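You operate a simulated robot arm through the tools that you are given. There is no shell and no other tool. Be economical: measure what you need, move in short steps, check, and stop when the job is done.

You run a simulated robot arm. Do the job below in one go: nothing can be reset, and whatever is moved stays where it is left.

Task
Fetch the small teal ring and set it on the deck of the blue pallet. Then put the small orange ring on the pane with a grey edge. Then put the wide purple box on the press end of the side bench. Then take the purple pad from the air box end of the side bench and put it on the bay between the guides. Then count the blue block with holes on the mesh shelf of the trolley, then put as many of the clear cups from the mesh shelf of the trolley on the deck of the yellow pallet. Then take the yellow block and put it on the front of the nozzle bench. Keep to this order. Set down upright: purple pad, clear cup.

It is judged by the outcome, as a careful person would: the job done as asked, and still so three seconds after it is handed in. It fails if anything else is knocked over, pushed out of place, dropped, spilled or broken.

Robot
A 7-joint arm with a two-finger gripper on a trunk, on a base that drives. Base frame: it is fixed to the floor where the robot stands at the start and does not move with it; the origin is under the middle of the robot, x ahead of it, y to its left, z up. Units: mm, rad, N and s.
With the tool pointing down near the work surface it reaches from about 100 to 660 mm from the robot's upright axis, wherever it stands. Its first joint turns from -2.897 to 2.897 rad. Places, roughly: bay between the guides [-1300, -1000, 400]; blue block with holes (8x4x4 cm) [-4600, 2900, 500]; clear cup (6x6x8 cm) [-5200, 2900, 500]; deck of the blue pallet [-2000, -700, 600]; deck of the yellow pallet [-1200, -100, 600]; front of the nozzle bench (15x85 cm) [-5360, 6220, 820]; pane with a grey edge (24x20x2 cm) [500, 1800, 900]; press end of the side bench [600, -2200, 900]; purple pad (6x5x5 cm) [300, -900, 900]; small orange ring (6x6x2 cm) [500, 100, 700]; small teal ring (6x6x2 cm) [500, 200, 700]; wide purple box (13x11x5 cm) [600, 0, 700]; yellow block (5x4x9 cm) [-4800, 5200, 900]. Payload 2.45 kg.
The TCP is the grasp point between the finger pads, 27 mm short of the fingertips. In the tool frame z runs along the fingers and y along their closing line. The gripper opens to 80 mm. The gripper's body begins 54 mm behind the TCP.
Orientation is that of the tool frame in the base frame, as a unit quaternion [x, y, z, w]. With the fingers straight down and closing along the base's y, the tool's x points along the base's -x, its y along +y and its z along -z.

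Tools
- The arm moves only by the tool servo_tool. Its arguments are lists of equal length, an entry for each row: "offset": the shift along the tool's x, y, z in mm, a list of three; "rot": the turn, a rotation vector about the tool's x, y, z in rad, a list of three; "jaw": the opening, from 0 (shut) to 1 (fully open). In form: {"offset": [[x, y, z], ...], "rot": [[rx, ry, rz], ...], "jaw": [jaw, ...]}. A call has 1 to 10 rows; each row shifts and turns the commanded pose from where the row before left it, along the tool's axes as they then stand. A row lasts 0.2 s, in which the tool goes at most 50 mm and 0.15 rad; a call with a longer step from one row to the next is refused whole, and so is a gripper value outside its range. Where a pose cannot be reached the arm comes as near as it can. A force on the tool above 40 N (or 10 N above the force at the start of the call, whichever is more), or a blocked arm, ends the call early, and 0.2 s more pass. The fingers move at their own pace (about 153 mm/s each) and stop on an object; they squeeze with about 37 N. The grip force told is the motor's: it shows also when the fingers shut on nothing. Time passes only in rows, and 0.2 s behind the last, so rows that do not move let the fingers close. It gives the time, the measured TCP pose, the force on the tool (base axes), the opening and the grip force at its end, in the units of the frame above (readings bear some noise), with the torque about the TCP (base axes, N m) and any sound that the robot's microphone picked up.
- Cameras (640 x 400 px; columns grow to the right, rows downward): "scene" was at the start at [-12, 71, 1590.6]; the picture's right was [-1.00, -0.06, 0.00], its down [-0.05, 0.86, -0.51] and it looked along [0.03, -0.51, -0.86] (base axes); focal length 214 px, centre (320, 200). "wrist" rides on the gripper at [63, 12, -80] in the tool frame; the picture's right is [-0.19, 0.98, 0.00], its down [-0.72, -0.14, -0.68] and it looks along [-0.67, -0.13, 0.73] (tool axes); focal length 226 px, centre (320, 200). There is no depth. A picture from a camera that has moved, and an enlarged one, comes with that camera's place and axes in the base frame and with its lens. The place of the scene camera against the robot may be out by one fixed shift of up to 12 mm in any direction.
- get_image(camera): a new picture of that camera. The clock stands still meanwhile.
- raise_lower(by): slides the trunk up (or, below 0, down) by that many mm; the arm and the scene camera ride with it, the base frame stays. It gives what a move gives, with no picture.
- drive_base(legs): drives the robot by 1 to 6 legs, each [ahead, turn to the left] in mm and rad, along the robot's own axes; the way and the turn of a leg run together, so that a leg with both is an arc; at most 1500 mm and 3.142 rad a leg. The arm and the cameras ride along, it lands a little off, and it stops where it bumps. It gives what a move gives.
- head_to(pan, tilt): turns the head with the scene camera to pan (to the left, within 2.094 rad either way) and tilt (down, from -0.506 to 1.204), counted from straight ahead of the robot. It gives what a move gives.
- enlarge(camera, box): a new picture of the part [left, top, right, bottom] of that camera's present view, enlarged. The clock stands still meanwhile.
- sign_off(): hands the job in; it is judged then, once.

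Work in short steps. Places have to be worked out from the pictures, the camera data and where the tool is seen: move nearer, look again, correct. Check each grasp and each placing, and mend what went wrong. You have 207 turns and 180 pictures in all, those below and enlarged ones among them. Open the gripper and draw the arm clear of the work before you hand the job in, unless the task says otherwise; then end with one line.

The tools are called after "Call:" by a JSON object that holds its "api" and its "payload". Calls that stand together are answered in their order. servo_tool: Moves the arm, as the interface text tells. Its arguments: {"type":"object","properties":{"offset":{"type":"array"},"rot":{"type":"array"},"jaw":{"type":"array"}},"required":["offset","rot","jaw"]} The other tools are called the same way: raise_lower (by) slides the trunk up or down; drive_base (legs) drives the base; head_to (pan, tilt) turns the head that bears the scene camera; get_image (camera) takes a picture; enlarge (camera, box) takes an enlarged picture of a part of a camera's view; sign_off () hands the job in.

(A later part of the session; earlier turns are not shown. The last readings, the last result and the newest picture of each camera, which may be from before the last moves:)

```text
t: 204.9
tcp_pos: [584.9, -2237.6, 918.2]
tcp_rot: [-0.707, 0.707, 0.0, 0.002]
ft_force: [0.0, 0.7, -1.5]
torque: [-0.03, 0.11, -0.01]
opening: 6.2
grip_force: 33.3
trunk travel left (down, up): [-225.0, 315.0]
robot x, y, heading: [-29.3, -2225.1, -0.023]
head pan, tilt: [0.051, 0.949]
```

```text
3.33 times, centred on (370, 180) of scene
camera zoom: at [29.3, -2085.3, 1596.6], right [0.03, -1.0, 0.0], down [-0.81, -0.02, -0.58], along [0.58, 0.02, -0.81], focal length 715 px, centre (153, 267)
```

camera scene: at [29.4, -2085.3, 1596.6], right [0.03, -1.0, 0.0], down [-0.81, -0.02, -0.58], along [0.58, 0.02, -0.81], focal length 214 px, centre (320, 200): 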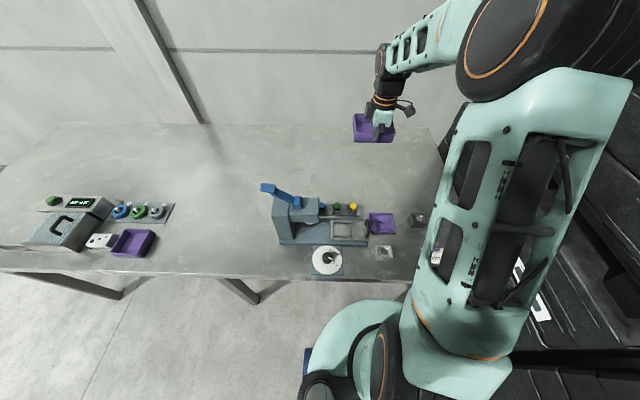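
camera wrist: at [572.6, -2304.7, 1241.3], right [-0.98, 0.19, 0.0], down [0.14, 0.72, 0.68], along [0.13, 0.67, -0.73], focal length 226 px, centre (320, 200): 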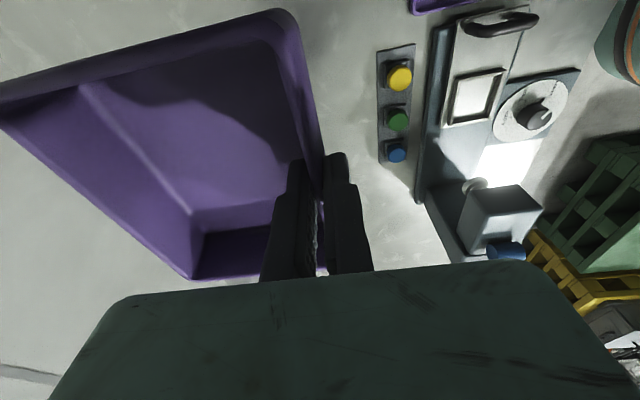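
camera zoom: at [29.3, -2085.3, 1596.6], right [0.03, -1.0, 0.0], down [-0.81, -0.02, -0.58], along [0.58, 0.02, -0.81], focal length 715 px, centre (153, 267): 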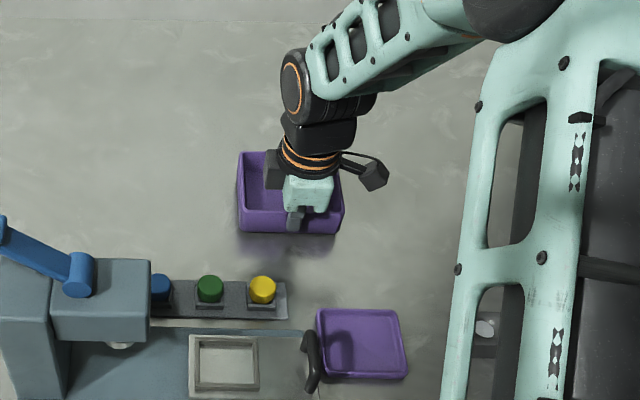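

Close now; continuing in small steps.

Call:
{"api": "servo_tool", "payload": {"offset": [[0, 0, 4], [0, 0, 4], [0, 0, 4], [0, 0, 4]], "rot": [[0, 0, 0], [0, 0, 0], [0, 0, 0], [0, 0, 0]], "jaw": [0, 0, 0, 0]}}

```text
t: 205.9
tcp_pos: [585.9, -2238.7, 904.7]
tcp_rot: [-0.707, 0.707, -0.001, 0.003]
ft_force: [0.1, 1.3, 29.7]
torque: [0.05, 0.19, -0.01]
opening: 5.9
grip_force: 33.5
trunk travel left (down, up): [-225.0, 315.0]
robot x, y, heading: [-27.6, -2225.1, -0.019]
head pan, tilt: [0.051, 0.949]
```

Contact. I ease up, open slightly and rise.

Call:
{"api": "servo_tool", "payload": {"offset": [[0, 0, -3], [0, 0, 0], [0, 0, 0], [0, 0, -30], [0, 0, -45], [0, 0, -45], [0, 0, -45], [0, 0, -45], [0, 0, -45]], "rot": [[0, 0, 0], [0, 0, 0], [0, 0, 0], [0, 0, 0], [0, 0, 0], [0, 0, 0], [0, 0, 0], [0, 0, 0], [0, 0, 0]], "jaw": [0, 0.4, 0.4, 0.4, 0.4, 0.4, 0.4, 1, 1]}}

Call:
{"api": "enlarge", "payload": {"camera": "scene", "box": [300, 120, 440, 240]}}

```text
t: 207.9
tcp_pos: [583.7, -2240.0, 1160.6]
tcp_rot: [-0.707, 0.708, 0.001, 0.002]
ft_force: [0.1, 0.1, -0.8]
torque: [-0.02, -0.02, -0.04]
opening: 79.8
grip_force: 0.1
trunk travel left (down, up): [-225.0, 315.0]
robot x, y, heading: [-30.4, -2223.1, -0.018]
head pan, tilt: [0.051, 0.949]
```

```text
3.33 times, centred on (370, 180) of scene
camera zoom: at [28.6, -2085.2, 1596.7], right [0.03, -1.0, 0.0], down [-0.81, -0.02, -0.58], along [0.58, 0.02, -0.81], focal length 715 px, centre (153, 267)
```

zoom: 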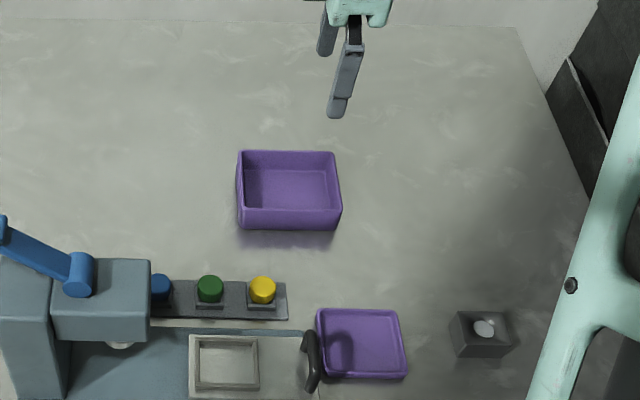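

The box stands on the press end. Next the purple pad: I back off, drive to y≈−950 and face the bench.

Call:
{"api": "drive_base", "payload": {"legs": [[-230, 0], [0, 1.59], [1280, 0], [0, -1.571]]}}

Call:
{"api": "get_image", "payload": {"camera": "scene"}}

```text
t: 223.4
tcp_pos: [466.0, -1012.3, 1159.5]
tcp_rot: [-0.679, 0.734, 0.001, 0.002]
ft_force: [0.9, 0.4, 0.0]
torque: [0.0, 0.01, 0.02]
opening: 79.9
grip_force: 0.2
trunk travel left (down, up): [-225.0, 315.0]
robot x, y, heading: [-147.4, -952.4, -0.099]
head pan, tilt: [0.051, 0.949]
```

```text
108 pictures are left
camera scene: at [-76.2, -814.6, 1596.6], right [-0.05, -1.0, 0.0], down [-0.81, 0.04, -0.58], along [0.58, -0.03, -0.81], focal length 214 px, centre (320, 200)
```

scene: 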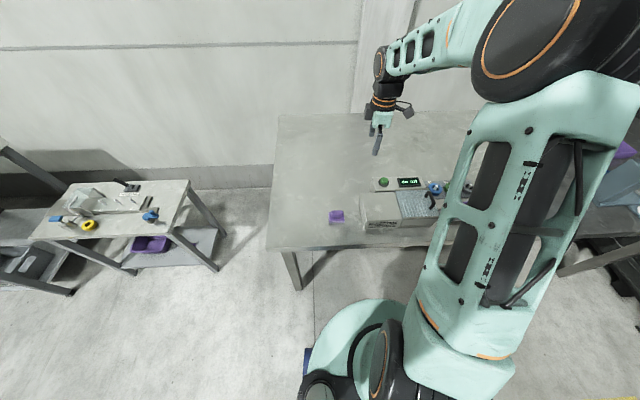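

Call:
{"api": "enlarge", "payload": {"camera": "scene", "box": [290, 160, 450, 260]}}

Call:
{"api": "get_image", "payload": {"camera": "wrist"}}

```text
4.00 times, centred on (370, 210) of scene
camera zoom: at [-76.2, -814.6, 1596.6], right [-0.05, -1.0, 0.0], down [-0.81, 0.04, -0.58], along [0.58, -0.03, -0.81], focal length 858 px, centre (120, 160)
```

zoom: 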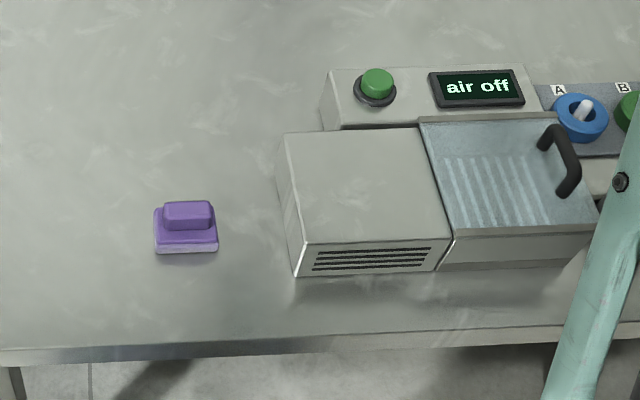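

```text
106 pictures are left
camera wrist: at [447.8, -1074.2, 1237.7], right [-0.96, 0.27, 0.0], down [0.2, 0.7, 0.68], along [0.18, 0.66, -0.73], focal length 226 px, centre (320, 200)
```

wrist: 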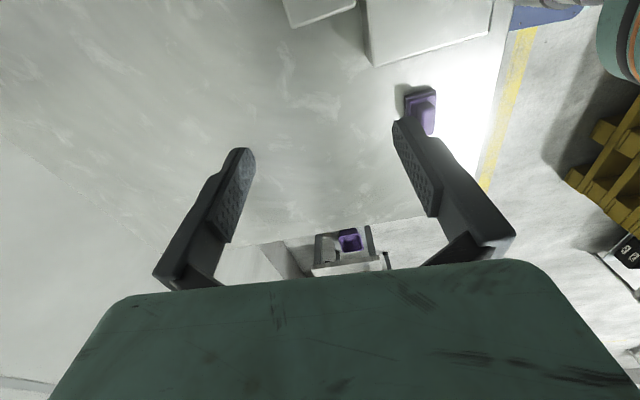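

The pad (a block with a grip on top) is near (340,−908). I square the tool and move above it at z≈1020.

Call:
{"api": "servo_tool", "payload": {"offset": [[0, 0, 0], [-26, 32, 20], [-26, 32, 20], [-26, 32, 20], [-26, 32, 20], [0, 0, 40], [0, 0, 20]], "rot": [[0, 0, -0.078], [0, 0, 0], [0, 0, 0], [0, 0, 0], [0, 0, 0], [0, 0, 0], [0, 0, 0]], "jaw": [1, 1, 1, 1, 1, 1, 1]}}

Call:
{"api": "get_image", "payload": {"camera": "wrist"}}

Call:
{"api": "enlarge", "payload": {"camera": "scene", "box": [290, 160, 450, 260]}}

```text
t: 225.0
tcp_pos: [338.4, -905.6, 1022.9]
tcp_rot: [-0.706, 0.708, 0.001, 0.002]
ft_force: [-0.3, -0.3, -0.1]
torque: [-0.03, 0.04, 0.01]
opening: 80.0
grip_force: 0.1
trunk travel left (down, up): [-225.0, 315.0]
robot x, y, heading: [-148.4, -950.6, -0.1]
head pan, tilt: [0.051, 0.949]
```

```text
105 pictures are left
camera wrist: at [325.2, -969.0, 1101.1], right [-0.98, 0.19, 0.0], down [0.14, 0.72, 0.68], along [0.13, 0.67, -0.73], focal length 226 px, centre (320, 200)
```

wrist: 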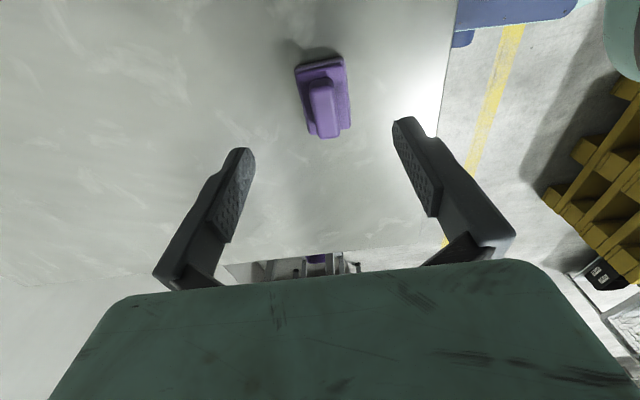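

```text
4.00 times, centred on (370, 210) of scene
camera zoom: at [-75.5, -814.8, 1596.6], right [-0.05, -1.0, 0.0], down [-0.81, 0.04, -0.58], along [0.58, -0.03, -0.81], focal length 858 px, centre (120, 160)
```

zoom: 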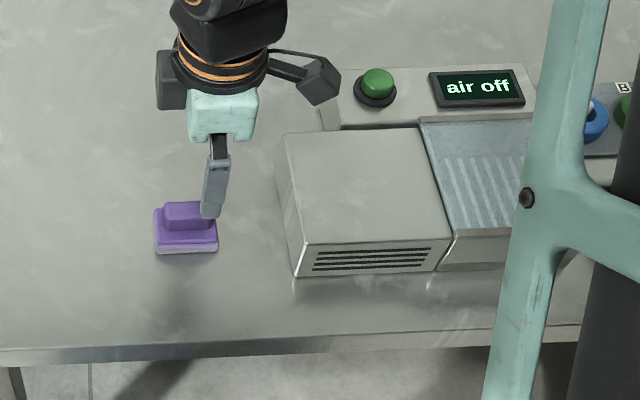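

Pad centre ≈ (336,−898). I shift and descend to z≈955.

Call:
{"api": "servo_tool", "payload": {"offset": [[-7.5, 2, 30], [0, 0, 38]], "rot": [[0, 0, 0], [0, 0, 0]], "jaw": [1, 1]}}

Call:
{"api": "get_image", "payload": {"camera": "wrist"}}

Call:
{"api": "enlarge", "payload": {"camera": "scene", "box": [310, 190, 370, 230]}}

```text
t: 225.6
tcp_pos: [335.7, -898.2, 952.1]
tcp_rot: [-0.707, 0.707, 0.001, 0.001]
ft_force: [-0.1, 0.6, 0.5]
torque: [0.0, 0.05, -0.03]
opening: 80.0
grip_force: 0.1
trunk travel left (down, up): [-225.0, 315.0]
robot x, y, heading: [-150.2, -950.1, -0.1]
head pan, tilt: [0.051, 0.949]
```

```text
103 pictures are left
camera wrist: at [323.9, -961.9, 1030.9], right [-0.98, 0.19, 0.0], down [0.14, 0.72, 0.68], along [0.13, 0.67, -0.73], focal length 226 px, centre (320, 200)
```

wrist: 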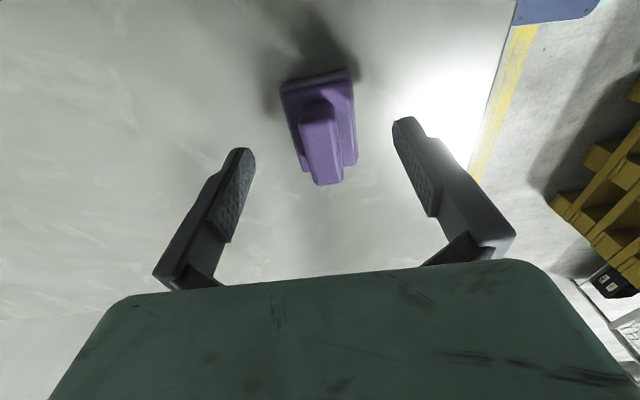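

```text
10.00 times, centred on (340, 210) of scene
camera zoom: at [-75.6, -814.2, 1596.5], right [-0.05, -1.0, 0.0], down [-0.81, 0.04, -0.58], along [0.58, -0.03, -0.81], focal length 2145 px, centre (120, 100)
```

zoom: 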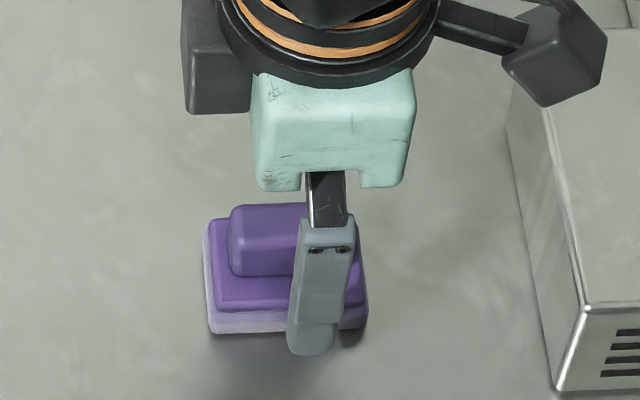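

Aligned with the grip. I descend to z≈921 (tips just above the base slab) and close on the grip.

Call:
{"api": "servo_tool", "payload": {"offset": [[-3, 0, 20], [0, 0, 11], [0, 0, 0], [0, 0, 0], [0, 0, 0], [0, 0, 0]], "rot": [[0, 0, 0], [0, 0, 0], [0, 0, 0], [0, 0, 0], [0, 0, 0], [0, 0, 0]], "jaw": [1, 1, 1, 0, 0, 0]}}

Call:
{"api": "get_image", "payload": {"camera": "wrist"}}

Call:
{"api": "enlarge", "payload": {"camera": "scene", "box": [310, 190, 370, 230]}}

```text
t: 227.0
tcp_pos: [336.8, -897.0, 922.0]
tcp_rot: [-0.706, 0.708, 0.0, 0.001]
ft_force: [0.5, 0.1, -0.5]
torque: [0.02, 0.01, 0.02]
opening: 38.7
grip_force: 36.7
trunk travel left (down, up): [-225.0, 315.0]
robot x, y, heading: [-146.8, -950.9, -0.102]
head pan, tilt: [0.051, 0.949]
```

```text
101 pictures are left
camera wrist: at [322.9, -960.6, 999.8], right [-0.98, 0.19, 0.0], down [0.14, 0.72, 0.68], along [0.13, 0.67, -0.73], focal length 226 px, centre (320, 200)
```

wrist: 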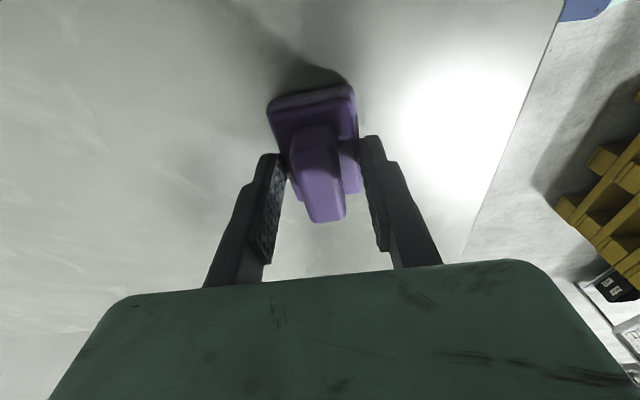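

```text
10.00 times, centred on (340, 210) of scene
camera zoom: at [-76.3, -814.5, 1596.6], right [-0.05, -1.0, 0.0], down [-0.81, 0.04, -0.58], along [0.58, -0.03, -0.81], focal length 2145 px, centre (120, 100)
```

zoom: 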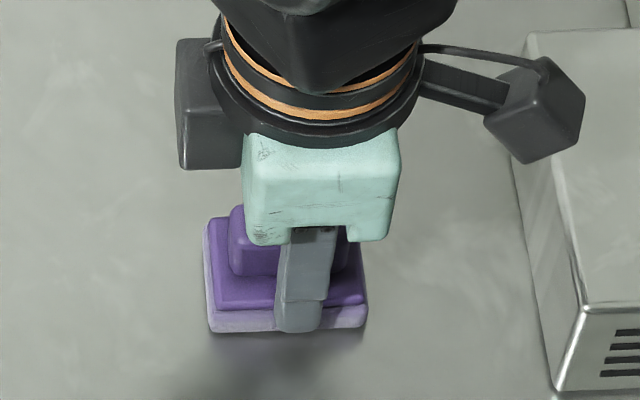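

The tips caught the slab's upper edge. I open, rise 7 mm, and close on the grip instead.

Call:
{"api": "servo_tool", "payload": {"offset": [[0, 0, 0], [0, 0, -7], [0, 0, 0], [0, 0, 0], [0, 0, 0]], "rot": [[0, 0, 0], [0, 0, 0], [0, 0, 0], [0, 0, 0], [0, 0, 0]], "jaw": [0.9, 0.9, 0, 0, 0]}}

Call:
{"api": "get_image", "payload": {"camera": "wrist"}}

```text
t: 228.2
tcp_pos: [337.6, -896.7, 928.9]
tcp_rot: [0.708, -0.707, -0.001, -0.003]
ft_force: [-1.0, -0.7, 0.2]
torque: [-0.03, 0.01, -0.02]
opening: 19.0
grip_force: 37.4
trunk travel left (down, up): [-225.0, 315.0]
robot x, y, heading: [-147.1, -949.8, -0.102]
head pan, tilt: [0.051, 0.949]
```

```text
99 pictures are left
camera wrist: at [322.8, -960.5, 1006.3], right [-0.98, 0.19, 0.0], down [0.14, 0.72, 0.68], along [0.13, 0.67, -0.73], focal length 226 px, centre (320, 200)
```

wrist: 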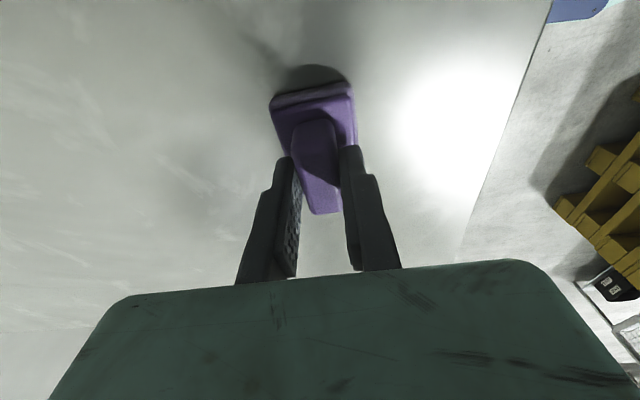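

Held by the grip (19 mm). I lift, check, back away from the bench and look at the green pallet.

Call:
{"api": "servo_tool", "payload": {"offset": [[0, 0, -30], [0, 0, -45], [0, 0, -45], [0, 0, -45], [0, 0, -45], [0, 0, -45]], "rot": [[0, 0, 0], [0, 0, 0], [0, 0, 0], [0, 0, 0], [0, 0, 0], [0, 0, 0]], "jaw": [0, 0, 0, 0, 0, 0]}}

Call:
{"api": "get_image", "payload": {"camera": "wrist"}}

Call:
{"api": "drive_base", "payload": {"legs": [[-200, 0], [0, -1.57]]}}

Call:
{"api": "head_to", "payload": {"pan": -1.5, "tilt": 0.8}}

Call:
{"api": "get_image", "payload": {"camera": "scene"}}

```text
t: 229.6
tcp_pos: [336.4, -901.3, 1181.2]
tcp_rot: [-0.707, 0.708, 0.0, 0.002]
ft_force: [0.1, -0.4, -0.6]
torque: [-0.02, -0.02, -0.01]
opening: 18.7
grip_force: 36.8
trunk travel left (down, up): [-225.0, 315.0]
robot x, y, heading: [-150.8, -950.5, -0.099]
head pan, tilt: [0.051, 0.949]
```

```text
98 pictures are left
camera wrist: at [322.9, -964.6, 1260.4], right [-0.98, 0.19, 0.0], down [0.14, 0.72, 0.68], along [0.13, 0.67, -0.73], focal length 226 px, centre (320, 200)
```

wrist: 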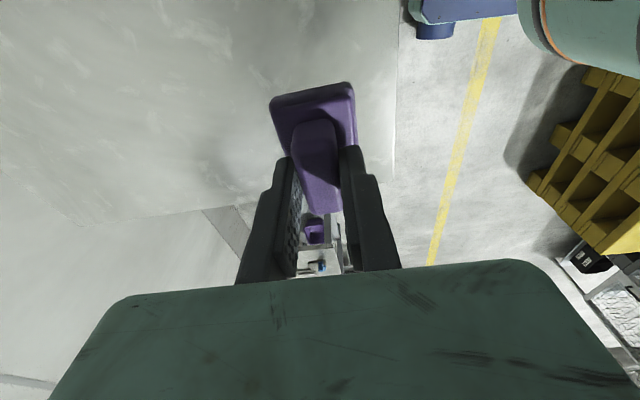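

```text
t: 235.2
tcp_pos: [-307.6, -1415.6, 1180.8]
tcp_rot: [0.018, 1.0, -0.001, 0.002]
ft_force: [0.2, 0.2, -1.0]
torque: [0.0, 0.01, 0.01]
opening: 19.0
grip_force: 36.2
trunk travel left (down, up): [-225.0, 315.0]
robot x, y, heading: [-339.9, -932.2, -1.705]
head pan, tilt: [0.051, 0.949]
```

```text
t: 236.8
tcp_pos: [-307.7, -1416.4, 1181.4]
tcp_rot: [0.017, 1.0, -0.001, 0.002]
ft_force: [-0.2, -0.2, 0.1]
torque: [-0.02, -0.02, 0.01]
opening: 19.0
grip_force: 37.2
trunk travel left (down, up): [-225.0, 315.0]
robot x, y, heading: [-344.2, -928.8, -1.704]
head pan, tilt: [-1.499, 0.799]
```

```text
97 pictures are left
camera scene: at [-275.4, -926.6, 1608.2], right [0.06, 1.0, 0.0], down [0.72, -0.04, -0.7], along [-0.7, 0.04, -0.72], focal length 214 px, centre (320, 200)
```

scene: 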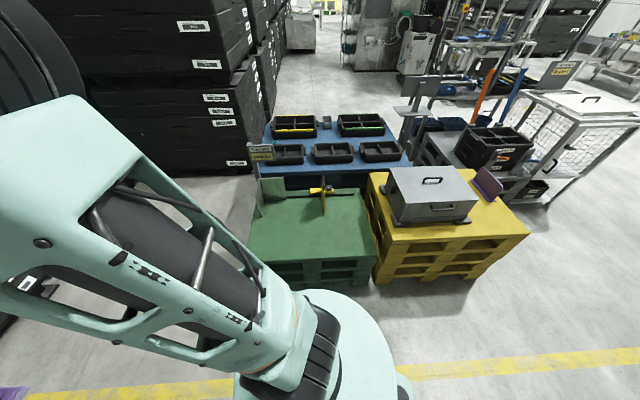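

Call:
{"api": "enlarge", "payload": {"camera": "scene", "box": [240, 130, 400, 290]}}

```text
2.50 times, centred on (320, 210) of scene
camera zoom: at [-275.4, -926.6, 1608.2], right [0.06, 1.0, 0.0], down [0.72, -0.04, -0.7], along [-0.7, 0.04, -0.72], focal length 536 px, centre (320, 175)
```

zoom: 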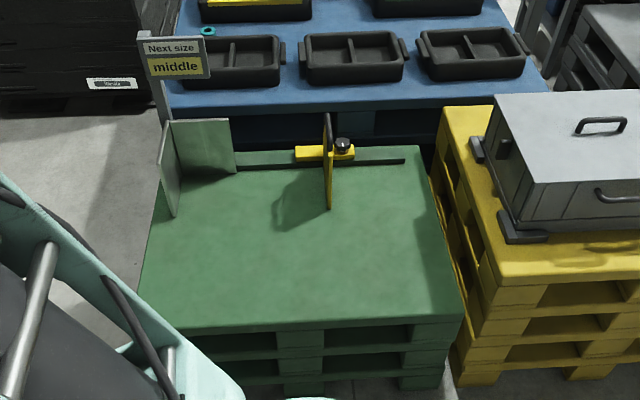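

The bay lies between the light-green corner plate (y≈−1290) and the yellow guide (y≈−836), x≈−1310…−1470. I'll reach it from the south side, arm kept high over the sign.

Call:
{"api": "drive_base", "payload": {"legs": [[780, 0], [0, -1.437], [810, 0], [0, -1.571]]}}

Call:
{"api": "head_to", "payload": {"pan": 0.1, "tilt": 0.9}}

Call:
{"api": "get_image", "payload": {"camera": "scene"}}

Call:
{"api": "get_image", "payload": {"camera": "wrist"}}

```text
t: 252.6
tcp_pos: [-1331.2, -1205.4, 1180.9]
tcp_rot: [0.999, 0.033, -0.002, -0.001]
ft_force: [0.3, -0.4, -0.2]
torque: [0.02, 0.01, -0.03]
opening: 18.7
grip_force: 37.1
trunk travel left (down, up): [-225.0, 315.0]
robot x, y, heading: [-1251.3, -1683.2, 1.54]
head pan, tilt: [-1.499, 0.799]
```

```text
t: 254.3
tcp_pos: [-1332.2, -1205.2, 1180.9]
tcp_rot: [0.999, 0.033, -0.002, -0.001]
ft_force: [-0.7, 0.3, -1.3]
torque: [0.02, 0.01, 0.02]
opening: 18.6
grip_force: 36.6
trunk travel left (down, up): [-225.0, 315.0]
robot x, y, heading: [-1250.3, -1685.2, 1.536]
head pan, tilt: [0.099, 0.901]
```

```text
95 pictures are left
camera scene: at [-1392.6, -1626.0, 1600.2], right [1.0, 0.07, 0.0], down [0.05, -0.78, -0.62], along [-0.04, 0.62, -0.78], focal length 214 px, centre (320, 200)
```

scene: 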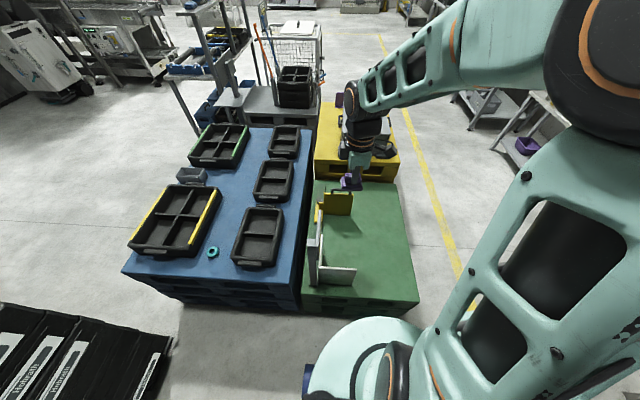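

```text
94 pictures are left
camera wrist: at [-1267.8, -1213.3, 1259.5], right [-0.13, -0.99, 0.0], down [-0.72, 0.09, 0.68], along [-0.68, 0.09, -0.73], focal length 226 px, centre (320, 200)
```

wrist: 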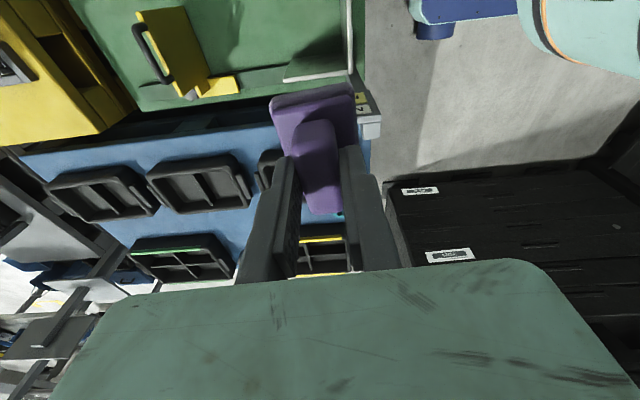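

Call:
{"api": "enlarge", "payload": {"camera": "scene", "box": [280, 150, 440, 310]}}

```text
2.50 times, centred on (360, 230) of scene
camera zoom: at [-1392.6, -1626.0, 1600.2], right [1.0, 0.07, 0.0], down [0.05, -0.78, -0.62], along [-0.04, 0.62, -0.78], focal length 536 px, centre (220, 125)
```

zoom: 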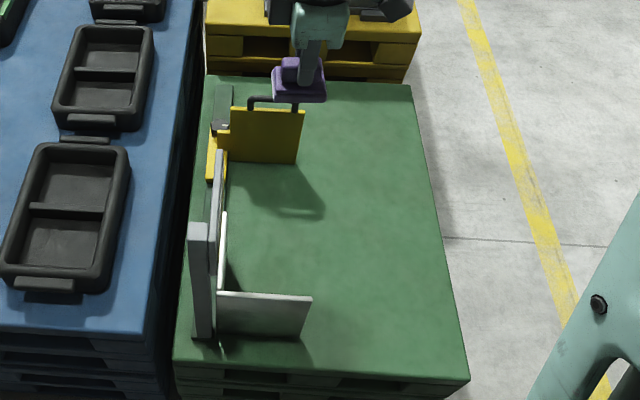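

Bay centre is about (−1325,−1020) by this view. I extend to y≈−1080, then lower the trunk by 200 mm.

Call:
{"api": "servo_tool", "payload": {"offset": [[0, -42, 0], [0, -42, 0], [0, -41, 0]], "rot": [[0, 0, 0], [0, 0, 0], [0, 0, 0]], "jaw": [0, 0, 0]}}

Call:
{"api": "raise_lower", "payload": {"by": -220}}

Call:
{"api": "get_image", "payload": {"camera": "wrist"}}

Call:
{"api": "get_image", "payload": {"camera": "scene"}}

```text
t: 255.1
tcp_pos: [-1340.2, -1078.3, 1182.1]
tcp_rot: [0.999, 0.034, -0.002, -0.001]
ft_force: [0.3, 0.5, -0.7]
torque: [-0.02, 0.0, 0.03]
opening: 18.5
grip_force: 36.7
trunk travel left (down, up): [-225.0, 315.0]
robot x, y, heading: [-1251.2, -1687.8, 1.539]
head pan, tilt: [0.099, 0.901]
```

```text
t: 257.4
tcp_pos: [-1338.8, -1079.8, 960.3]
tcp_rot: [0.999, 0.033, -0.002, 0.0]
ft_force: [0.1, 0.0, -0.4]
torque: [0.03, 0.01, 0.01]
opening: 18.8
grip_force: 37.5
trunk travel left (down, up): [-5.0, 535.0]
robot x, y, heading: [-1250.1, -1685.3, 1.537]
head pan, tilt: [0.099, 0.901]
```

```text
92 pictures are left
camera wrist: at [-1275.9, -1087.0, 1039.3], right [-0.13, -0.99, 0.0], down [-0.72, 0.09, 0.68], along [-0.68, 0.09, -0.73], focal length 226 px, centre (320, 200)
```

wrist: 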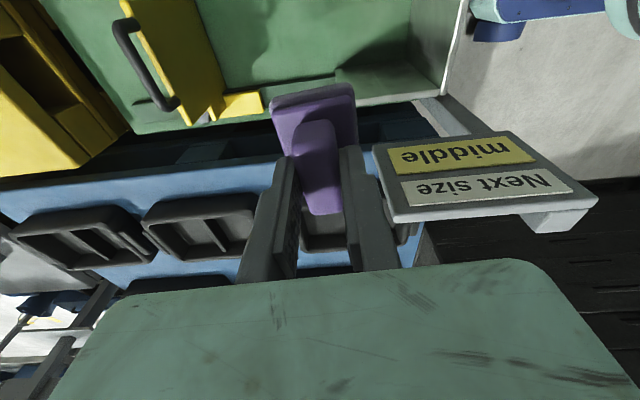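

```text
91 pictures are left
camera scene: at [-1392.6, -1626.1, 1380.3], right [1.0, 0.07, 0.0], down [0.05, -0.78, -0.62], along [-0.04, 0.62, -0.78], focal length 214 px, centre (320, 200)
```

scene: 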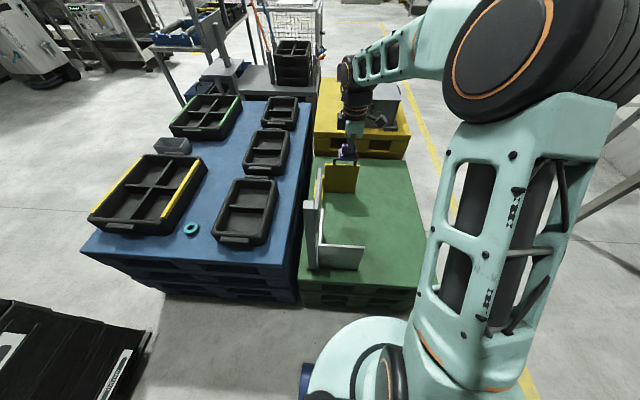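

The sign is ~100 mm to the west of the arm. I shift 28 mm east, and lower to z≈600, then look.

Call:
{"api": "servo_tool", "payload": {"offset": [[28, 0, 20], [0, 0, 45], [0, 0, 45], [0, 0, 45], [0, 0, 45], [0, 0, 45], [0, 0, 45], [0, 0, 45], [0, 0, 25]], "rot": [[0, 0, 0], [0, 0, 0], [0, 0, 0], [0, 0, 0], [0, 0, 0], [0, 0, 0], [0, 0, 0], [0, 0, 0], [0, 0, 0]], "jaw": [0, 0, 0, 0, 0, 0, 0, 0, 0]}}

Call:
{"api": "get_image", "payload": {"camera": "wrist"}}

Call:
{"api": "enlarge", "payload": {"camera": "scene", "box": [260, 100, 440, 300]}}

```text
t: 259.4
tcp_pos: [-1310.8, -1074.9, 598.2]
tcp_rot: [0.999, 0.032, -0.002, -0.002]
ft_force: [0.0, 0.1, -1.2]
torque: [-0.03, -0.01, -0.03]
opening: 18.8
grip_force: 36.9
trunk travel left (down, up): [-5.0, 535.0]
robot x, y, heading: [-1254.4, -1687.7, 1.54]
head pan, tilt: [0.099, 0.901]
```

```text
90 pictures are left
camera wrist: at [-1247.5, -1083.6, 676.5], right [-0.13, -0.99, 0.0], down [-0.72, 0.09, 0.68], along [-0.68, 0.09, -0.73], focal length 226 px, centre (320, 200)
```

wrist: 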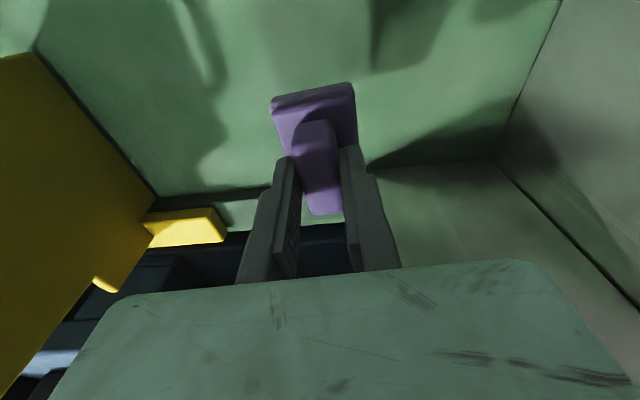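

```text
2.00 times, centred on (350, 200) of scene
camera zoom: at [-1392.6, -1626.0, 1380.2], right [1.0, 0.07, 0.0], down [0.05, -0.78, -0.62], along [-0.04, 0.62, -0.78], focal length 429 px, centre (260, 200)
```

zoom: 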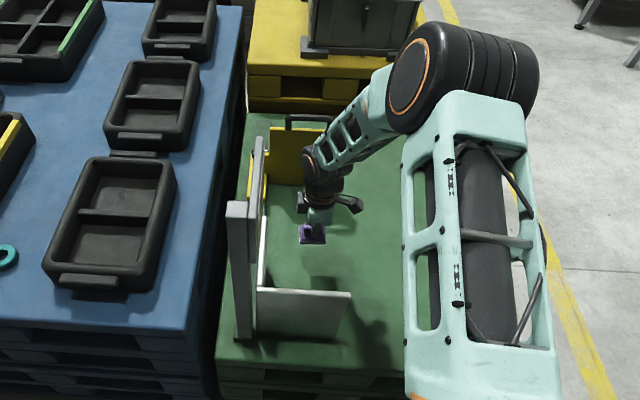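

Well between the guides. I lower 90 mm, then in small steps.

Call:
{"api": "servo_tool", "payload": {"offset": [[0, 0, 40], [0, 0, 35], [0, 0, 15], [0, 0, 6], [0, 0, 5], [0, 0, 5]], "rot": [[0, 0, 0], [0, 0, 0], [0, 0, 0], [0, 0, 0], [0, 0, 0], [0, 0, 0]], "jaw": [0, 0, 0, 0, 0, 0]}}

Call:
{"api": "get_image", "payload": {"camera": "wrist"}}

```text
t: 260.8
tcp_pos: [-1313.6, -1075.8, 497.7]
tcp_rot: [0.999, 0.033, -0.002, -0.003]
ft_force: [1.8, -8.2, 29.5]
torque: [-0.36, 0.06, 0.01]
opening: 19.0
grip_force: 37.2
trunk travel left (down, up): [-5.0, 535.0]
robot x, y, heading: [-1249.8, -1683.5, 1.54]
head pan, tilt: [0.099, 0.901]
```

```text
88 pictures are left
camera wrist: at [-1248.8, -1084.5, 575.4], right [-0.13, -0.99, 0.0], down [-0.72, 0.09, 0.68], along [-0.68, 0.09, -0.73], focal length 226 px, centre (320, 200)
```

wrist: 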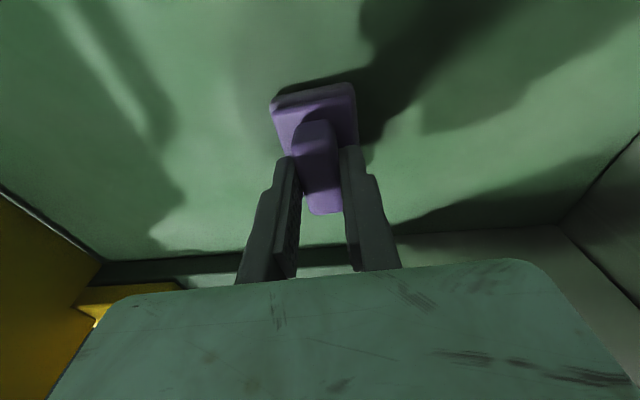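

Contact. I ease up, open and rise.

Call:
{"api": "servo_tool", "payload": {"offset": [[0, 0, -3], [0, 0, 0], [0, 0, 0], [0, 0, -25], [0, 0, -45], [0, 0, -45], [0, 0, -45], [0, 0, -45], [0, 0, -45]], "rot": [[0, 0, 0], [0, 0, 0], [0, 0, 0], [0, 0, 0], [0, 0, 0], [0, 0, 0], [0, 0, 0], [0, 0, 0], [0, 0, 0]], "jaw": [0, 0.6, 0.6, 0.6, 0.6, 0.6, 0.6, 0.6, 0.6]}}

Call:
{"api": "get_image", "payload": {"camera": "wrist"}}

Call:
{"api": "enlarge", "payload": {"camera": "scene", "box": [260, 100, 440, 300]}}

```text
t: 262.8
tcp_pos: [-1314.0, -1076.8, 748.1]
tcp_rot: [0.999, 0.033, -0.002, 0.001]
ft_force: [0.7, 0.5, 0.3]
torque: [-0.02, 0.01, -0.02]
opening: 48.2
grip_force: 0.0
trunk travel left (down, up): [-5.0, 535.0]
robot x, y, heading: [-1252.4, -1680.5, 1.535]
head pan, tilt: [0.099, 0.901]
```

```text
87 pictures are left
camera wrist: at [-1250.6, -1084.7, 826.6], right [-0.13, -0.99, 0.0], down [-0.72, 0.09, 0.68], along [-0.68, 0.09, -0.73], focal length 226 px, centre (320, 200)
```

wrist: 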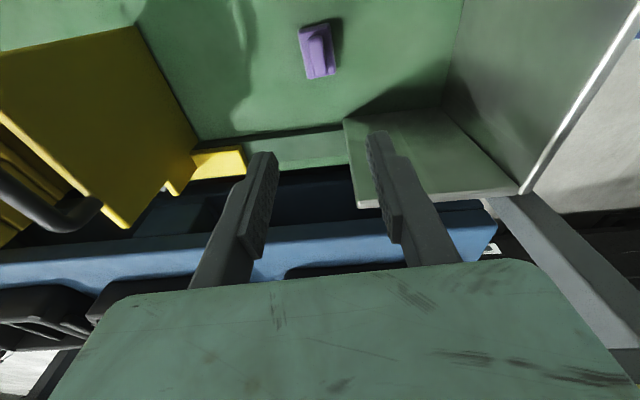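

```text
2.00 times, centred on (350, 200) of scene
camera zoom: at [-1392.6, -1625.7, 1380.3], right [1.0, 0.07, 0.0], down [0.05, -0.78, -0.62], along [-0.04, 0.62, -0.78], focal length 429 px, centre (260, 200)
```

zoom: 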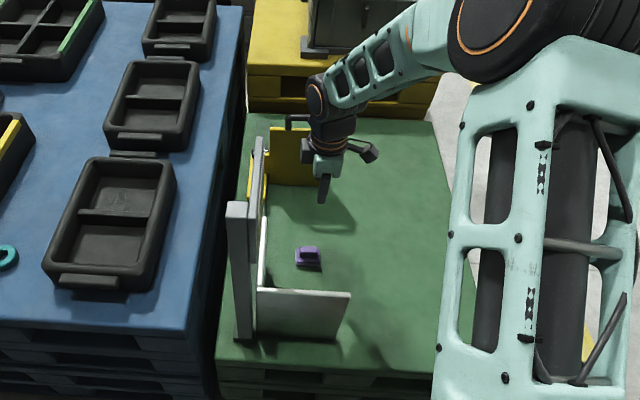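

The pad sits upright in the bay. I raise trunk and arm, then drive out east and up the lane toward the trolley at the far north-west.

Call:
{"api": "raise_lower", "payload": {"by": 225}}

Call:
{"api": "servo_tool", "payload": {"offset": [[0, 0, -45], [0, 0, -45], [0, 0, -45], [0, 0, -45], [0, 40, -25], [0, 45, 0], [0, 45, 0]], "rot": [[0, 0, 0], [0, 0, 0], [0, 0, 0], [0, 0, 0], [0, 0, 0], [0, 0, 0], [0, 0, 0]], "jaw": [1, 1, 1, 1, 1, 1, 1]}}

Call:
{"api": "drive_base", "payload": {"legs": [[-180, 0], [0, -1.537], [930, 0], [0, 1.571]]}}

```text
t: 265.2
tcp_pos: [-1315.3, -1076.3, 972.4]
tcp_rot: [0.999, 0.033, -0.002, -0.001]
ft_force: [0.1, -0.8, 0.6]
torque: [0.0, 0.02, 0.0]
opening: 47.9
grip_force: 0.1
trunk travel left (down, up): [-230.0, 310.0]
robot x, y, heading: [-1249.0, -1683.9, 1.539]
head pan, tilt: [0.099, 0.901]
```

```text
t: 266.8
tcp_pos: [-1307.5, -1206.1, 1178.9]
tcp_rot: [0.999, 0.033, -0.002, -0.001]
ft_force: [-0.2, 1.0, 0.4]
torque: [-0.03, 0.01, 0.01]
opening: 80.0
grip_force: 0.1
trunk travel left (down, up): [-230.0, 310.0]
robot x, y, heading: [-1250.0, -1685.0, 1.544]
head pan, tilt: [0.099, 0.901]
```

```text
t: 280.5
tcp_pos: [-409.5, -1370.2, 1178.5]
tcp_rot: [0.998, 0.062, -0.002, -0.001]
ft_force: [0.4, 0.5, 0.7]
torque: [-0.02, 0.01, -0.03]
opening: 80.1
grip_force: 0.0
trunk travel left (down, up): [-230.0, 310.0]
robot x, y, heading: [-324.1, -1840.6, 1.593]
head pan, tilt: [0.099, 0.901]
```

Call:
{"api": "drive_base", "payload": {"legs": [[0, -0.03], [1500, 0], [1500, 0], [900, 0], [0, 1.2]]}}

Call:
{"api": "head_to", "payload": {"pan": 0.2, "tilt": 0.4}}

Call:
{"api": "get_image", "payload": {"camera": "scene"}}

```text
t: 303.1
tcp_pos: [-659.1, 2251.5, 1178.1]
tcp_rot: [0.815, 0.58, -0.001, 0.0]
ft_force: [0.8, -0.4, 0.3]
torque: [0.01, 0.02, -0.03]
opening: 79.9
grip_force: 0.0
trunk travel left (down, up): [-230.0, 310.0]
robot x, y, heading: [-195.3, 2113.6, 2.57]
head pan, tilt: [0.099, 0.901]
stopped in leg 5: the robot was blocked; the commanded pose is now the measured one
```

```text
t: 304.0
tcp_pos: [-659.1, 2253.1, 1177.3]
tcp_rot: [0.815, 0.579, -0.001, 0.001]
ft_force: [0.3, -0.1, 0.7]
torque: [0.03, -0.02, 0.01]
opening: 80.0
grip_force: 0.0
trunk travel left (down, up): [-230.0, 310.0]
robot x, y, heading: [-195.8, 2118.3, 2.572]
head pan, tilt: [0.201, 0.4]
```

```text
85 pictures are left
camera scene: at [-337.6, 2021.8, 1648.2], right [0.37, 0.93, 0.0], down [0.36, -0.14, -0.92], along [-0.86, 0.34, -0.39], focal length 214 px, centre (320, 200)
```

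scene: 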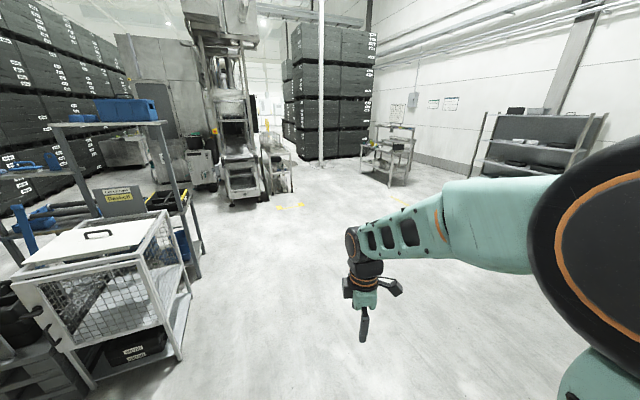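

The tail touched something by the bench; I move forward and look both back and at the trolley near pixel (280,170).

Call:
{"api": "enlarge", "payload": {"camera": "scene", "box": [190, 110, 350, 220]}}

Call:
{"api": "drive_base", "payload": {"legs": [[400, 0]]}}

Call:
{"api": "head_to", "payload": {"pan": -2.09, "tilt": 0.6}}

Call:
{"api": "get_image", "payload": {"camera": "scene"}}

```text
3.64 times, centred on (270, 165) of scene
camera zoom: at [-337.6, 2021.8, 1648.2], right [0.37, 0.93, 0.0], down [0.36, -0.14, -0.92], along [-0.86, 0.34, -0.39], focal length 780 px, centre (502, 327)
```

zoom: 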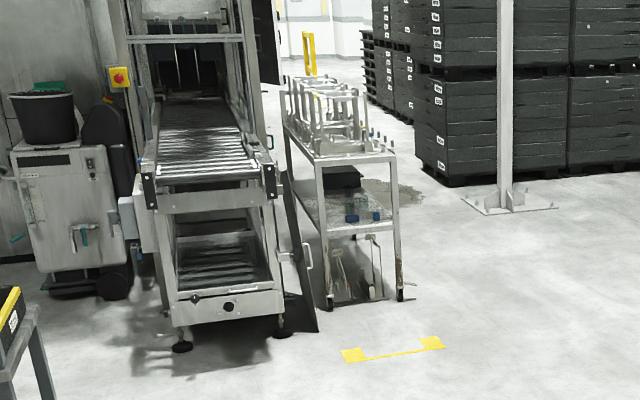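

```text
t: 306.5
tcp_pos: [-994.8, 2465.0, 1177.8]
tcp_rot: [0.814, 0.581, -0.001, 0.002]
ft_force: [0.3, 0.8, 0.1]
torque: [-0.03, -0.03, 0.0]
opening: 80.0
grip_force: 0.1
trunk travel left (down, up): [-230.0, 310.0]
robot x, y, heading: [-527.9, 2329.9, 2.571]
head pan, tilt: [0.201, 0.4]
```

```text
t: 308.6
tcp_pos: [-993.8, 2464.5, 1178.1]
tcp_rot: [0.814, 0.581, -0.001, 0.001]
ft_force: [0.3, 0.1, 0.1]
torque: [0.02, -0.03, 0.0]
opening: 79.8
grip_force: 0.1
trunk travel left (down, up): [-230.0, 310.0]
robot x, y, heading: [-524.3, 2330.2, 2.569]
head pan, tilt: [-2.089, 0.6]
```

```text
83 pictures are left
camera scene: at [-505.8, 2243.5, 1630.1], right [0.47, -0.88, 0.0], down [-0.5, -0.26, -0.83], along [0.73, 0.38, -0.56], focal length 214 px, centre (320, 200)
```

scene: 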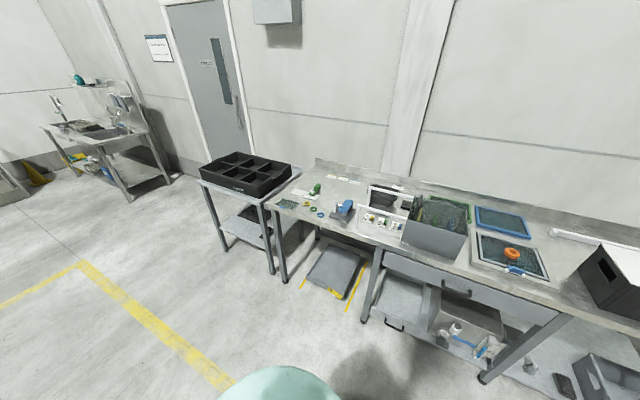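

Nothing was disturbed back there. I drive west toward the trolley.

Call:
{"api": "drive_base", "payload": {"legs": [[0, 0.4], [1400, 0], [1300, 0]]}}

Call:
{"api": "head_to", "payload": {"pan": 0.0, "tilt": 0.5}}

Call:
{"api": "get_image", "payload": {"camera": "scene"}}

```text
t: 323.2
tcp_pos: [-3708.5, 2761.2, 1175.7]
tcp_rot: [0.688, 0.726, -0.002, 0.001]
ft_force: [0.7, 0.5, -0.7]
torque: [0.02, 0.01, -0.01]
opening: 79.7
grip_force: 0.1
trunk travel left (down, up): [-230.0, 310.0]
robot x, y, heading: [-3227.1, 2814.1, 2.957]
head pan, tilt: [-2.089, 0.6]
```

```text
t: 325.1
tcp_pos: [-3707.9, 2761.5, 1177.8]
tcp_rot: [0.688, 0.726, -0.001, 0.001]
ft_force: [0.0, -0.1, -0.6]
torque: [0.0, -0.03, 0.01]
opening: 80.2
grip_force: 0.1
trunk travel left (down, up): [-230.0, 310.0]
robot x, y, heading: [-3227.8, 2808.1, 2.956]
head pan, tilt: [0.0, 0.499]
```

```text
82 pictures are left
camera scene: at [-3320.3, 2686.7, 1639.1], right [0.18, 0.98, 0.0], down [0.47, -0.09, -0.88], along [-0.86, 0.16, -0.48], focal length 214 px, centre (320, 200)
```

scene: 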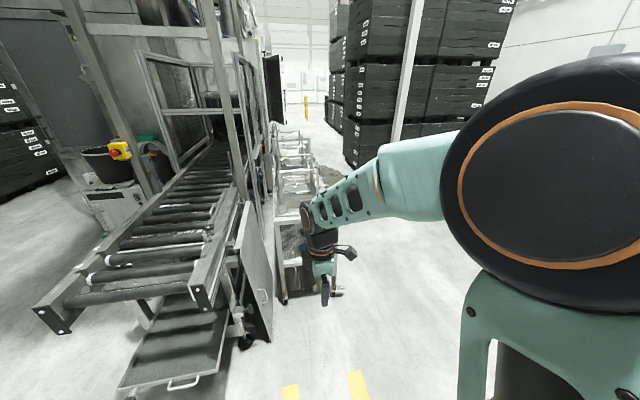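

The trolley runs x≈−4550…−5300, y 2590…3085, open on its north side. I drive around to the north side and face it.

Call:
{"api": "drive_base", "payload": {"legs": [[0, -0.61], [1100, 0], [0, 0.797], [850, 0], [0, 1.4]]}}

Call:
{"api": "head_to", "payload": {"pan": 0.3, "tilt": 0.5}}

Call:
{"api": "get_image", "payload": {"camera": "scene"}}

```text
t: 342.2
tcp_pos: [-4775.6, 3089.0, 1178.0]
tcp_rot: [-0.045, 0.999, 0.0, 0.002]
ft_force: [-0.2, -0.5, 0.2]
torque: [0.01, 0.0, -0.02]
opening: 79.8
grip_force: 0.1
trunk travel left (down, up): [-230.0, 310.0]
robot x, y, heading: [-4842.9, 3566.9, -1.716]
head pan, tilt: [0.0, 0.499]
```

```text
t: 343.0
tcp_pos: [-4776.2, 3088.9, 1178.1]
tcp_rot: [-0.045, 0.999, 0.0, 0.002]
ft_force: [0.3, 0.2, -0.5]
torque: [-0.03, 0.01, 0.0]
opening: 79.8
grip_force: 0.0
trunk travel left (down, up): [-230.0, 310.0]
robot x, y, heading: [-4846.6, 3566.1, -1.719]
head pan, tilt: [0.3, 0.499]
```

```text
81 pictures are left
camera scene: at [-4686.6, 3473.8, 1639.1], right [-0.99, -0.15, 0.0], down [-0.07, 0.47, -0.88], along [0.13, -0.87, -0.48], focal length 214 px, centre (320, 200)
```

scene: 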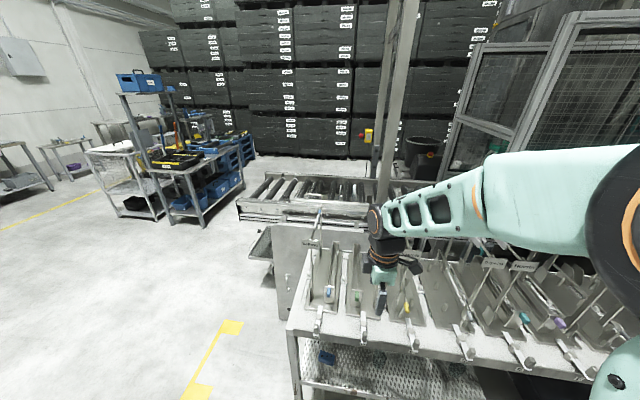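

The mesh shelf lies below the top deck. I tilt down and lower the trunk for a better look.

Call:
{"api": "raise_lower", "payload": {"by": -225}}

Call:
{"api": "head_to", "payload": {"pan": 0.25, "tilt": 0.85}}

Call:
{"api": "get_image", "payload": {"camera": "scene"}}

```text
t: 345.4
tcp_pos: [-4776.3, 3089.5, 953.3]
tcp_rot: [-0.045, 0.999, 0.0, 0.002]
ft_force: [-0.8, 0.7, 0.0]
torque: [0.0, -0.02, -0.03]
opening: 80.0
grip_force: 0.1
trunk travel left (down, up): [-5.0, 535.0]
robot x, y, heading: [-4847.6, 3564.5, -1.721]
head pan, tilt: [0.3, 0.499]
```

```text
t: 346.2
tcp_pos: [-4776.5, 3088.8, 953.5]
tcp_rot: [-0.046, 0.999, 0.0, 0.002]
ft_force: [-0.6, -0.2, 0.9]
torque: [-0.03, -0.04, 0.0]
opening: 79.8
grip_force: 0.1
trunk travel left (down, up): [-5.0, 535.0]
robot x, y, heading: [-4844.5, 3566.7, -1.716]
head pan, tilt: [0.25, 0.85]
```

```text
80 pictures are left
camera scene: at [-4692.4, 3486.0, 1384.2], right [-0.99, -0.1, 0.0], down [-0.08, 0.75, -0.66], along [0.07, -0.66, -0.75], focal length 214 px, centre (320, 200)
```

scene: 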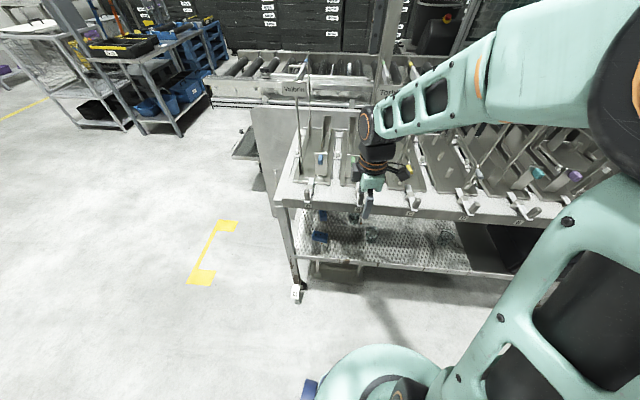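

Shelf is at z≈471 under a deck at z≈850, so I'll use a 45° forward-tilted tool from the north. First I pull the arm back and turn the tool so its camera faces the trolley.

Call:
{"api": "servo_tool", "payload": {"offset": [[0, 40, 0], [0, 40, 0], [0, 40, 0], [0, 0, 0], [0, 0, 0], [0, 0, 0], [0, 0, 0], [0, 0, 0], [0, 0, 0], [0, 0, 0]], "rot": [[0, 0, 0], [0, 0, 0], [0, 0, 0], [0, 0, 0.15], [0, 0, 0.15], [0, 0, 0.15], [0, 0, 0.15], [0, 0, 0.15], [0, 0, 0.15], [0, 0, 0.15]], "jaw": [1, 1, 1, 1, 1, 1, 1, 1, 1, 1]}}

Call:
{"api": "servo_tool", "payload": {"offset": [[0, 0, 20], [0, 0, 30], [0, 0, 40], [0, 0, 40], [0, 0, 0], [0, 0, 0], [0, 0, 0], [0, 0, 0], [0, 0, 0]], "rot": [[0, 0, 0.15], [0, 0, 0.15], [0, 0, 0.15], [0, 0, 0.15], [0, -0.15, 0], [0, -0.15, 0], [0, -0.15, 0], [0, 0, 0], [0, 0, 0]], "jaw": [1, 1, 1, 1, 1, 1, 1, 1, 1]}}

Call:
{"api": "get_image", "payload": {"camera": "wrist"}}

```text
t: 348.6
tcp_pos: [-4789.1, 3214.1, 919.1]
tcp_rot: [0.463, 0.885, 0.049, -0.018]
ft_force: [0.9, -0.1, 1.0]
torque: [0.02, 0.05, 0.0]
opening: 80.2
grip_force: 0.0
trunk travel left (down, up): [-5.0, 535.0]
robot x, y, heading: [-4847.8, 3568.7, -1.72]
head pan, tilt: [0.25, 0.85]
stopped in row 10: the arm was blocked; the commanded pose is now the measured one
```

```text
t: 350.6
tcp_pos: [-4773.8, 3174.8, 795.3]
tcp_rot: [0.695, 0.697, -0.118, 0.129]
ft_force: [-0.1, 0.3, 0.4]
torque: [0.03, 0.01, 0.0]
opening: 79.8
grip_force: 0.0
out of reach, approached as far as the arm can: row 6, 7
trunk travel left (down, up): [-5.0, 535.0]
robot x, y, heading: [-4845.8, 3567.2, -1.72]
head pan, tilt: [0.25, 0.85]
```

```text
79 pictures are left
camera wrist: at [-4763.8, 3262.2, 847.9], right [0.98, -0.18, 0.08], down [-0.15, -0.44, 0.89], along [-0.12, -0.88, -0.46], focal length 226 px, centre (320, 200)
```

wrist: 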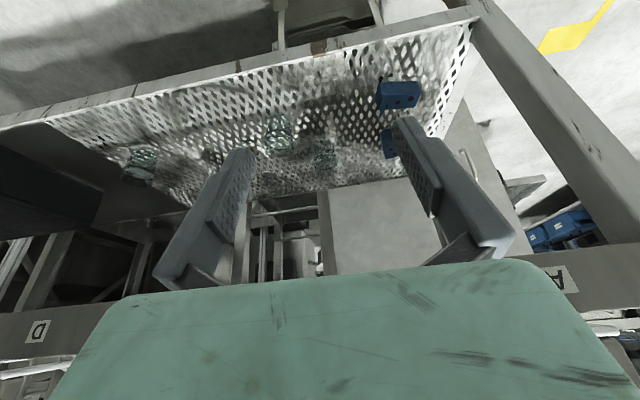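

I see blue blocks and clear cups on the mesh. I enlarge to count.

Call:
{"api": "enlarge", "payload": {"camera": "wrist", "box": [250, 50, 490, 200]}}

Call:
{"api": "enlarge", "payload": {"camera": "wrist", "box": [20, 80, 260, 230]}}

```text
2.67 times, centred on (370, 125) of wrist
camera zoom: at [-4763.8, 3262.2, 847.9], right [0.98, -0.18, 0.08], down [-0.15, -0.44, 0.89], along [-0.12, -0.88, -0.46], focal length 603 px, centre (187, 400)
```

zoom: 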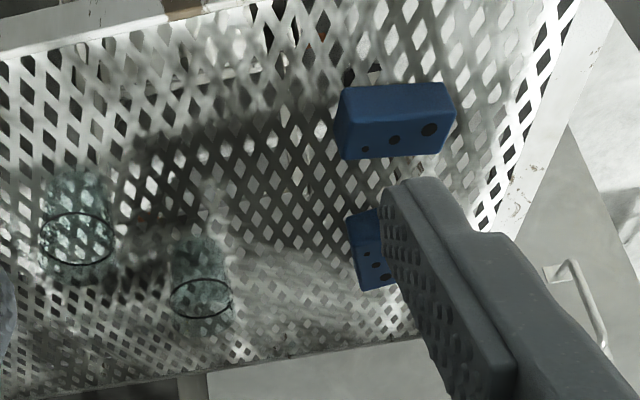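

```text
2.67 times, centred on (140, 155) of wrist
camera zoom: at [-4763.8, 3262.2, 847.9], right [0.98, -0.18, 0.08], down [-0.15, -0.44, 0.89], along [-0.12, -0.88, -0.46], focal length 603 px, centre (800, 320)
```

zoom: 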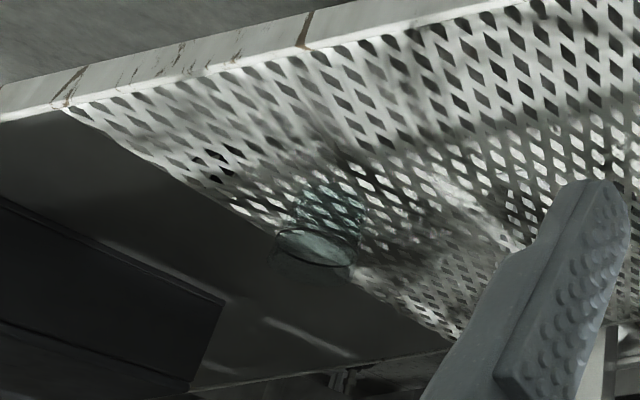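

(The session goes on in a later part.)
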